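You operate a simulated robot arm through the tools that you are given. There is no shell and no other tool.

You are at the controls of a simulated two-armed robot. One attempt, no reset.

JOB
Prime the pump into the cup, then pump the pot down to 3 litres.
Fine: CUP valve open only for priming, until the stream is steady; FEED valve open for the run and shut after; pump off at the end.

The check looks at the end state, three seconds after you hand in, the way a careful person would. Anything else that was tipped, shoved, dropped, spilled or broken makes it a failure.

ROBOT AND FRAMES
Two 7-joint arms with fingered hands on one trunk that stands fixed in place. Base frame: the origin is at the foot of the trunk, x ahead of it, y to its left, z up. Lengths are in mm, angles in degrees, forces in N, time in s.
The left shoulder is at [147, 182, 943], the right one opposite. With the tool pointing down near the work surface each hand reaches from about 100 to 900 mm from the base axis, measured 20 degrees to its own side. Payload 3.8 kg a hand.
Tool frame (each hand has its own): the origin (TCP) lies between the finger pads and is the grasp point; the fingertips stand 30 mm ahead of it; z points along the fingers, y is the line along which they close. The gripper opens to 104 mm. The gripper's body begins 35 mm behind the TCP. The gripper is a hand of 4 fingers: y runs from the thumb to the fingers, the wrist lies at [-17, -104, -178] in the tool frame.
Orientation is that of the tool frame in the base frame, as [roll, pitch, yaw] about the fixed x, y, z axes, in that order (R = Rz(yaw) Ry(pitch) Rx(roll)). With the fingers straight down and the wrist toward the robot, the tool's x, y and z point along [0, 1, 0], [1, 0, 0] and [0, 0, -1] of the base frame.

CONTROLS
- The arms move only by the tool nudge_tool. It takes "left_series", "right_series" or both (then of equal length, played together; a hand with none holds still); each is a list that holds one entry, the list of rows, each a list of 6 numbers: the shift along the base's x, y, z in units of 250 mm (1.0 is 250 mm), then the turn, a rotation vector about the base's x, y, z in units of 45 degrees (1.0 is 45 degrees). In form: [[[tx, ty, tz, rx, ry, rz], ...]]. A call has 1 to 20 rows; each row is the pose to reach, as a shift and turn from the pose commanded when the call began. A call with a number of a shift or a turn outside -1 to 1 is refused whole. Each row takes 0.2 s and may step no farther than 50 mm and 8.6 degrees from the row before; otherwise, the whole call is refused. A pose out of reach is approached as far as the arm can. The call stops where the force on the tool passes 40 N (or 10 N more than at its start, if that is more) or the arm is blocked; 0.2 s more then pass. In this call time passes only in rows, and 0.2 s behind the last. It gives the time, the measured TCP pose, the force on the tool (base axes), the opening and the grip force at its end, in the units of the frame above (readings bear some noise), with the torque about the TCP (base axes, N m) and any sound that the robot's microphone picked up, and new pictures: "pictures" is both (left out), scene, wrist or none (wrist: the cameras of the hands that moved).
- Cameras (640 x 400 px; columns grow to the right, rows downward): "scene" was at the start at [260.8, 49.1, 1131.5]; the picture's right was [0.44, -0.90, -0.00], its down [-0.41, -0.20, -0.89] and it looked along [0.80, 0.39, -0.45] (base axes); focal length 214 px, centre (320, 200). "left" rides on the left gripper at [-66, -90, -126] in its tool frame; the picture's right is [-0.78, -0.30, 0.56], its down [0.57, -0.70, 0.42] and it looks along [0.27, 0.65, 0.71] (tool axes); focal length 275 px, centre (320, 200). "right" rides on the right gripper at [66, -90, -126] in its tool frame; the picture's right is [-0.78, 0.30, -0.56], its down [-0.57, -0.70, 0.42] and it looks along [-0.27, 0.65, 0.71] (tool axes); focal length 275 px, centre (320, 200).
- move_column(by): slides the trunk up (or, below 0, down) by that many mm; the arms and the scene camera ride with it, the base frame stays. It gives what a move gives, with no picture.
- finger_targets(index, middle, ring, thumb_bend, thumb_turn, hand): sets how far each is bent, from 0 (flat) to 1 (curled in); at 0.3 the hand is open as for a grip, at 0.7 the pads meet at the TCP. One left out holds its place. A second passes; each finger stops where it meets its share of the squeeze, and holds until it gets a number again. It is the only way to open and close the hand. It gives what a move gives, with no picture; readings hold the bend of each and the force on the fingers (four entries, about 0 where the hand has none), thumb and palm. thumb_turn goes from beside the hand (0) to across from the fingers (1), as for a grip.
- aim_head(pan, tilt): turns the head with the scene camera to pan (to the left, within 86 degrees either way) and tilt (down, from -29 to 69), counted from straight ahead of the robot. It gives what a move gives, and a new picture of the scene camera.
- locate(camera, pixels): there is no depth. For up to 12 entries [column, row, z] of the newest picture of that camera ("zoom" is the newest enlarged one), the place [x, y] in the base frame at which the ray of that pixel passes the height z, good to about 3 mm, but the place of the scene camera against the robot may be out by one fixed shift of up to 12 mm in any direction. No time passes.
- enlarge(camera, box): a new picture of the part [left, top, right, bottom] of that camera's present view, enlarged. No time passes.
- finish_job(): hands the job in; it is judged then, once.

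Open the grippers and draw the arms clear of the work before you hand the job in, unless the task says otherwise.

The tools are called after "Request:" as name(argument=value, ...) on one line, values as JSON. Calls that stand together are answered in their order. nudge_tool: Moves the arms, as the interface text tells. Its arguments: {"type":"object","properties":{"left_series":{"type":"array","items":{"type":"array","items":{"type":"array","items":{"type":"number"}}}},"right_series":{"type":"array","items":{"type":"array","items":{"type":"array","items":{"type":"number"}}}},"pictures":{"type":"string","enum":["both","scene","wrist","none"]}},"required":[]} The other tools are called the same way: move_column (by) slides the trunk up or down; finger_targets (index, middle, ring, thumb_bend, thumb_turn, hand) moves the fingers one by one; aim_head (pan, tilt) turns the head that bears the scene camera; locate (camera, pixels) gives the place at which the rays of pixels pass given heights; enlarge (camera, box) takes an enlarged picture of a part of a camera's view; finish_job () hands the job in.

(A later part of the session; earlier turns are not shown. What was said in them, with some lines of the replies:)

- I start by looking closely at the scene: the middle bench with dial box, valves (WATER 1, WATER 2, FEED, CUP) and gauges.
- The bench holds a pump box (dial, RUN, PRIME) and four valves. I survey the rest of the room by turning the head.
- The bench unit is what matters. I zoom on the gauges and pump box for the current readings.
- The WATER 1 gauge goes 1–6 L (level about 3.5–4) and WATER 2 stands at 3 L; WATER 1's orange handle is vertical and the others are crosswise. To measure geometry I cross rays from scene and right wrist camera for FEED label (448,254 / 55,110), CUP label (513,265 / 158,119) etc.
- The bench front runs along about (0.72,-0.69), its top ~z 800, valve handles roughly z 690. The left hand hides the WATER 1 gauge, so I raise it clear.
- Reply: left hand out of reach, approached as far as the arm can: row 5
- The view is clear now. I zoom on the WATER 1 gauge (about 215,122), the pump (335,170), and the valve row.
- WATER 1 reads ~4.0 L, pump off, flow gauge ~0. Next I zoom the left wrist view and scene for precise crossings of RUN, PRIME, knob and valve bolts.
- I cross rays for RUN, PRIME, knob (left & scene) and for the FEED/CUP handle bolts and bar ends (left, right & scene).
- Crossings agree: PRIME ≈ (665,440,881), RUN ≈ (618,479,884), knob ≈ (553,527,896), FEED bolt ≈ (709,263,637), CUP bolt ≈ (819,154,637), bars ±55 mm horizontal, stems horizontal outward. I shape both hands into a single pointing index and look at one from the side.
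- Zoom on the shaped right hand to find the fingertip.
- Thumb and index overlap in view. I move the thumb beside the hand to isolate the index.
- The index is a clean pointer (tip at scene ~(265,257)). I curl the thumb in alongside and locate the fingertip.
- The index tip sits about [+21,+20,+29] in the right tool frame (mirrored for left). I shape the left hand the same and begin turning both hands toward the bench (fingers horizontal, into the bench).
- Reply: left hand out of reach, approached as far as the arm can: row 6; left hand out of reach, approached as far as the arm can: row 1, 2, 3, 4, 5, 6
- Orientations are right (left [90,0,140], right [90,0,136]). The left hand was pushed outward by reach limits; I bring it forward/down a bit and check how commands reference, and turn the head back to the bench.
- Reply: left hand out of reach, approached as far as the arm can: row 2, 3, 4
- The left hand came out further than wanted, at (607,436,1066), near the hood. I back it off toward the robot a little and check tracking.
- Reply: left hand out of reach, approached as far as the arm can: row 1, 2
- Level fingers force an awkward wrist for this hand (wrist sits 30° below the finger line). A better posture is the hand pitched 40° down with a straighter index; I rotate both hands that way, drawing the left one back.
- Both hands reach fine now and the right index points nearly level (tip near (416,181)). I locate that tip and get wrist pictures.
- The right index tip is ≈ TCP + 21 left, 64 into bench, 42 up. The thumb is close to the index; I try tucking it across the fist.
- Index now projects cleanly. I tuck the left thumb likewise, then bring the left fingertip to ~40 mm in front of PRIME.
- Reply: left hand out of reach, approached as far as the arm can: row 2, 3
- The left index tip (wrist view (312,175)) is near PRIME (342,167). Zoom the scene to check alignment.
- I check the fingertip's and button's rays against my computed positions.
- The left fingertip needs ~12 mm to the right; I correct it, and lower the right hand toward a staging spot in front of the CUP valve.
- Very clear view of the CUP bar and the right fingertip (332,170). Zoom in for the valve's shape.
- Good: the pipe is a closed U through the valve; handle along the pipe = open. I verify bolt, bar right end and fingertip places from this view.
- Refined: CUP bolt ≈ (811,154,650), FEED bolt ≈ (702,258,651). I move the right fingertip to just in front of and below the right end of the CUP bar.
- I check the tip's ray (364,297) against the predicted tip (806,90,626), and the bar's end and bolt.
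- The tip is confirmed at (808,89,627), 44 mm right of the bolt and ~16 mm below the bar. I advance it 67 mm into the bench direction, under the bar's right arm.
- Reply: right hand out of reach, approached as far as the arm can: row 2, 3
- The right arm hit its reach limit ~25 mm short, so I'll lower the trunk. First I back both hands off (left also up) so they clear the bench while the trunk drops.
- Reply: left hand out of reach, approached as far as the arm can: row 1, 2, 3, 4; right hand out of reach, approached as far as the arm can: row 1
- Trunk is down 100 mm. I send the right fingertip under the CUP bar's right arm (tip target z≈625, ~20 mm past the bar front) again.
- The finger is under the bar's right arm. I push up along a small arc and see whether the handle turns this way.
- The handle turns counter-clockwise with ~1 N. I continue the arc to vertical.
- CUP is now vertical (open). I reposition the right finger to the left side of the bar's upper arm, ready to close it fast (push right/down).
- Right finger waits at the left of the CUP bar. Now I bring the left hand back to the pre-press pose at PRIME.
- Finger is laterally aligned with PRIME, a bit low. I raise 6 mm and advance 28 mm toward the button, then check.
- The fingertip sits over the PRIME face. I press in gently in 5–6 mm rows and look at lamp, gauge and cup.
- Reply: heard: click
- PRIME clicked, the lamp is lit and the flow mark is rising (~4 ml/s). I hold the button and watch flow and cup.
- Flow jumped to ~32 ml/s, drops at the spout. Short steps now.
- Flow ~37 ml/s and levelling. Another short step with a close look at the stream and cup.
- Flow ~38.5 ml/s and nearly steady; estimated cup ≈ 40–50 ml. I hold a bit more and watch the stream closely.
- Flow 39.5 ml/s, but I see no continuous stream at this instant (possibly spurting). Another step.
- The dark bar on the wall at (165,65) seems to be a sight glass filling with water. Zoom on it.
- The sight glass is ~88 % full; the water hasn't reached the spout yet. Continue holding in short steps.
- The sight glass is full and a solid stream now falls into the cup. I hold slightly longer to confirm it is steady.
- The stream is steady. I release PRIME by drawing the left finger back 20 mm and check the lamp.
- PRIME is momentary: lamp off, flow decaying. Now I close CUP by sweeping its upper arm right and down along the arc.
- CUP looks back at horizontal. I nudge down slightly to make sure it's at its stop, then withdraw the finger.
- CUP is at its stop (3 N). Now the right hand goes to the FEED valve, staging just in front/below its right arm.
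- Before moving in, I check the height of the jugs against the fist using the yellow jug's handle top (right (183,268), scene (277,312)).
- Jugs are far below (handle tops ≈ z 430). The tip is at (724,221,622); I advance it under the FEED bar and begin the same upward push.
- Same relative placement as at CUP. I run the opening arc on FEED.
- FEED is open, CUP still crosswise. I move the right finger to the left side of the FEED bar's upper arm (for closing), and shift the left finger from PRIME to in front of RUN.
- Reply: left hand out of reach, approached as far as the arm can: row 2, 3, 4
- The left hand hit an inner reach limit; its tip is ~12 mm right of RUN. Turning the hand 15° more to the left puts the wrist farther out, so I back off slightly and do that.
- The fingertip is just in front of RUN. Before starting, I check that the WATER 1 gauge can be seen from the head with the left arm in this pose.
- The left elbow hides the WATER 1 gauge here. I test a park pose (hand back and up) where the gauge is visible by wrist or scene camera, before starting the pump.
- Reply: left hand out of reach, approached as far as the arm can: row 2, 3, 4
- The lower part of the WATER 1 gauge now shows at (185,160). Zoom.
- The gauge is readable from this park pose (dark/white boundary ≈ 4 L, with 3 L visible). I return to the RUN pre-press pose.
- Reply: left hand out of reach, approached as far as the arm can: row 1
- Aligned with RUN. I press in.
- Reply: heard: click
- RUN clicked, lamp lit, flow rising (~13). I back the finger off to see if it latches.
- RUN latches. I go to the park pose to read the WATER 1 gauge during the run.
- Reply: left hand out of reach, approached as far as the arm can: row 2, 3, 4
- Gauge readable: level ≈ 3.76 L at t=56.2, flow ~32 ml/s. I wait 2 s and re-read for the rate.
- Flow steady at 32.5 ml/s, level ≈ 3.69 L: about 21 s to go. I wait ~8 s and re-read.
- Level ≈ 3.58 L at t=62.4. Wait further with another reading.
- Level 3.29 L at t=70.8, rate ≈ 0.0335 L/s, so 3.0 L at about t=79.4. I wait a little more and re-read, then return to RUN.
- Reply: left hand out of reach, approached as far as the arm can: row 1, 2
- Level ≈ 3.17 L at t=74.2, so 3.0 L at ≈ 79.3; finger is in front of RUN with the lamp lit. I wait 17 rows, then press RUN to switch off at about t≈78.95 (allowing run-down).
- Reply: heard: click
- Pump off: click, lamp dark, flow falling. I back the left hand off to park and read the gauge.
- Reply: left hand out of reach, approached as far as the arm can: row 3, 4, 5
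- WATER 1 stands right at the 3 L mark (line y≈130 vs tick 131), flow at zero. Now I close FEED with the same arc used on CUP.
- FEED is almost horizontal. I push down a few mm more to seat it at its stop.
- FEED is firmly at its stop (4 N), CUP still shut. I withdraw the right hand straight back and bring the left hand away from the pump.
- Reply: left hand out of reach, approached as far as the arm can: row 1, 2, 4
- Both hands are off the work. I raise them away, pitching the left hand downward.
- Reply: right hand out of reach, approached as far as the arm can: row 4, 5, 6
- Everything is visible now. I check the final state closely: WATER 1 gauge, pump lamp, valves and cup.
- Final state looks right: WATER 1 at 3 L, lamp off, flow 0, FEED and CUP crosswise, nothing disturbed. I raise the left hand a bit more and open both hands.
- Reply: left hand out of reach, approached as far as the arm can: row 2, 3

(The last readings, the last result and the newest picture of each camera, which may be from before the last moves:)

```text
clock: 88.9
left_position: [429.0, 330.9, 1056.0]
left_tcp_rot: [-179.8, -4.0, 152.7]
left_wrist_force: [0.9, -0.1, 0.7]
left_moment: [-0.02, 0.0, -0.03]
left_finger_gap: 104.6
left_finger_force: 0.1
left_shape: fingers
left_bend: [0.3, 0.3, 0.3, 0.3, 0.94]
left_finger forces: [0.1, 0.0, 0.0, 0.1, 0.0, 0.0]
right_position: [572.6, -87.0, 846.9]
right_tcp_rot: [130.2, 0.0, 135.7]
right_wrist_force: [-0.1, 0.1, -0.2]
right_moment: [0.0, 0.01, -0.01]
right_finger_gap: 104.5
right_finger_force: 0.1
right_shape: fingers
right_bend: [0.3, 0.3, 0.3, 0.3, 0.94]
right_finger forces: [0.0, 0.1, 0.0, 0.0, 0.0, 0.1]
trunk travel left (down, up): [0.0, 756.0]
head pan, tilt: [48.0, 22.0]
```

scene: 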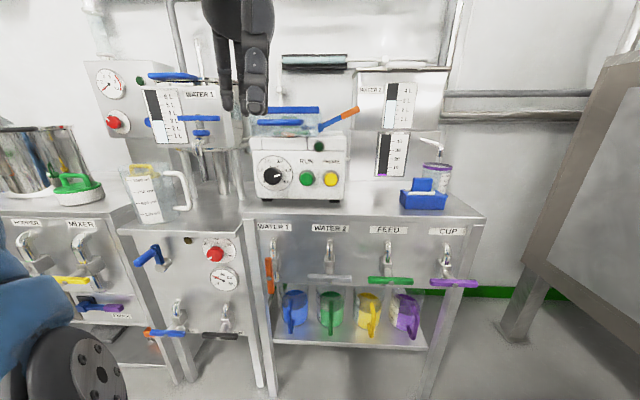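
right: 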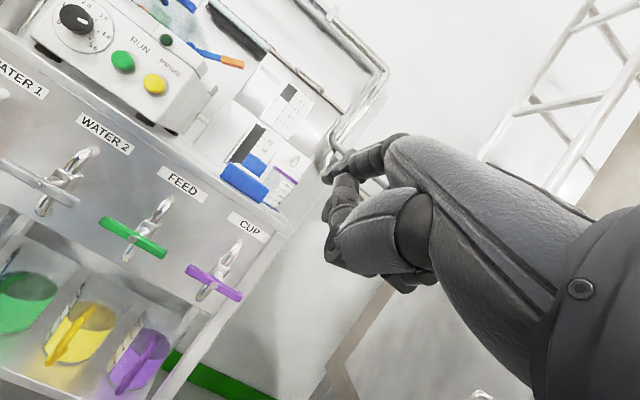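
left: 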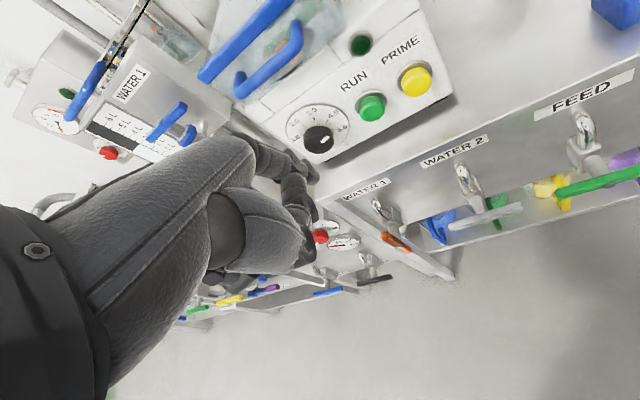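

A last check of the gauge and the sight glass before handing in.

Request:
enlarge(camera="scene", box=[130, 40, 370, 200])

Request:
enlarge(camera="scene", box=[365, 120, 485, 300])

```text
2.50 times, centred on (250, 120) of scene
```

zoom: 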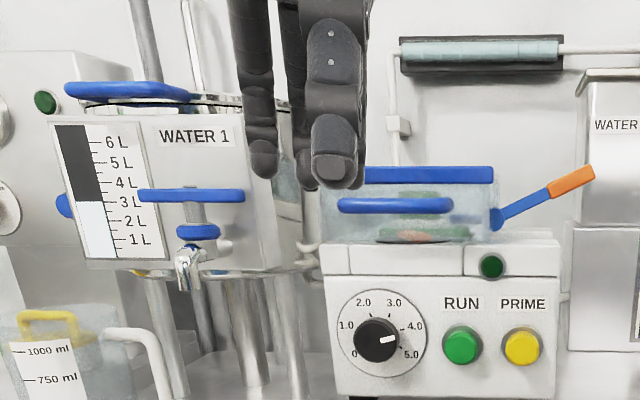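

```text
2.22 times, centred on (425, 210) of scene
```

zoom: 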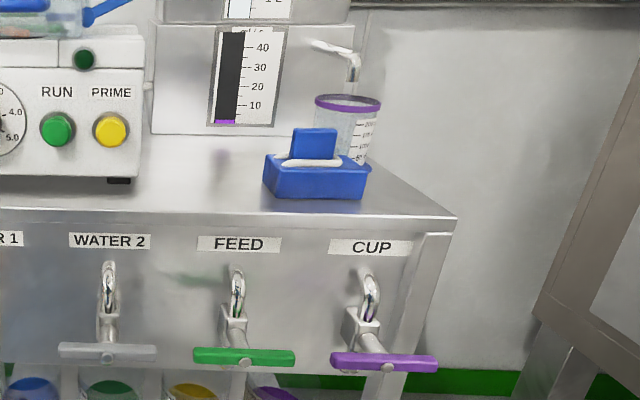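

WATER 1 reads 3 L, the pump lamp is off, the flow is zero, FEED and CUP are shut, the line is primed, and nothing has been spilled or moved. Both hands are open and clear, so I hand in the job.

Request:
finish_job()

```text
The job is handed in.
```

I primed the pump into the cup, then pumped the pot (WATER 1) down to the 3 L mark. The job is handed in.

- **Priming:** I opened CUP and held PRIME until the sight glass was full and a solid stream ran into the cup. Then I released PRIME and shut CUP against its stop.
- **Run:** I opened FEED and pressed RUN, which stays on after one press. The pot went from about 3.8 L to 3 L at a steady 32–33 ml/s.
- **End state:** The pump is off, its lamp is dark and the flow reads zero. FEED and CUP are both shut. I saw nothing spilled or knocked over, and both hands are open and clear of the work.

I took "the pot" to be WATER 1, because its valve was already open and WATER 2 already stood at 3 L. I left the WATER 1 valve open, as I found it. The dial, still at about 4.5, was not touched.
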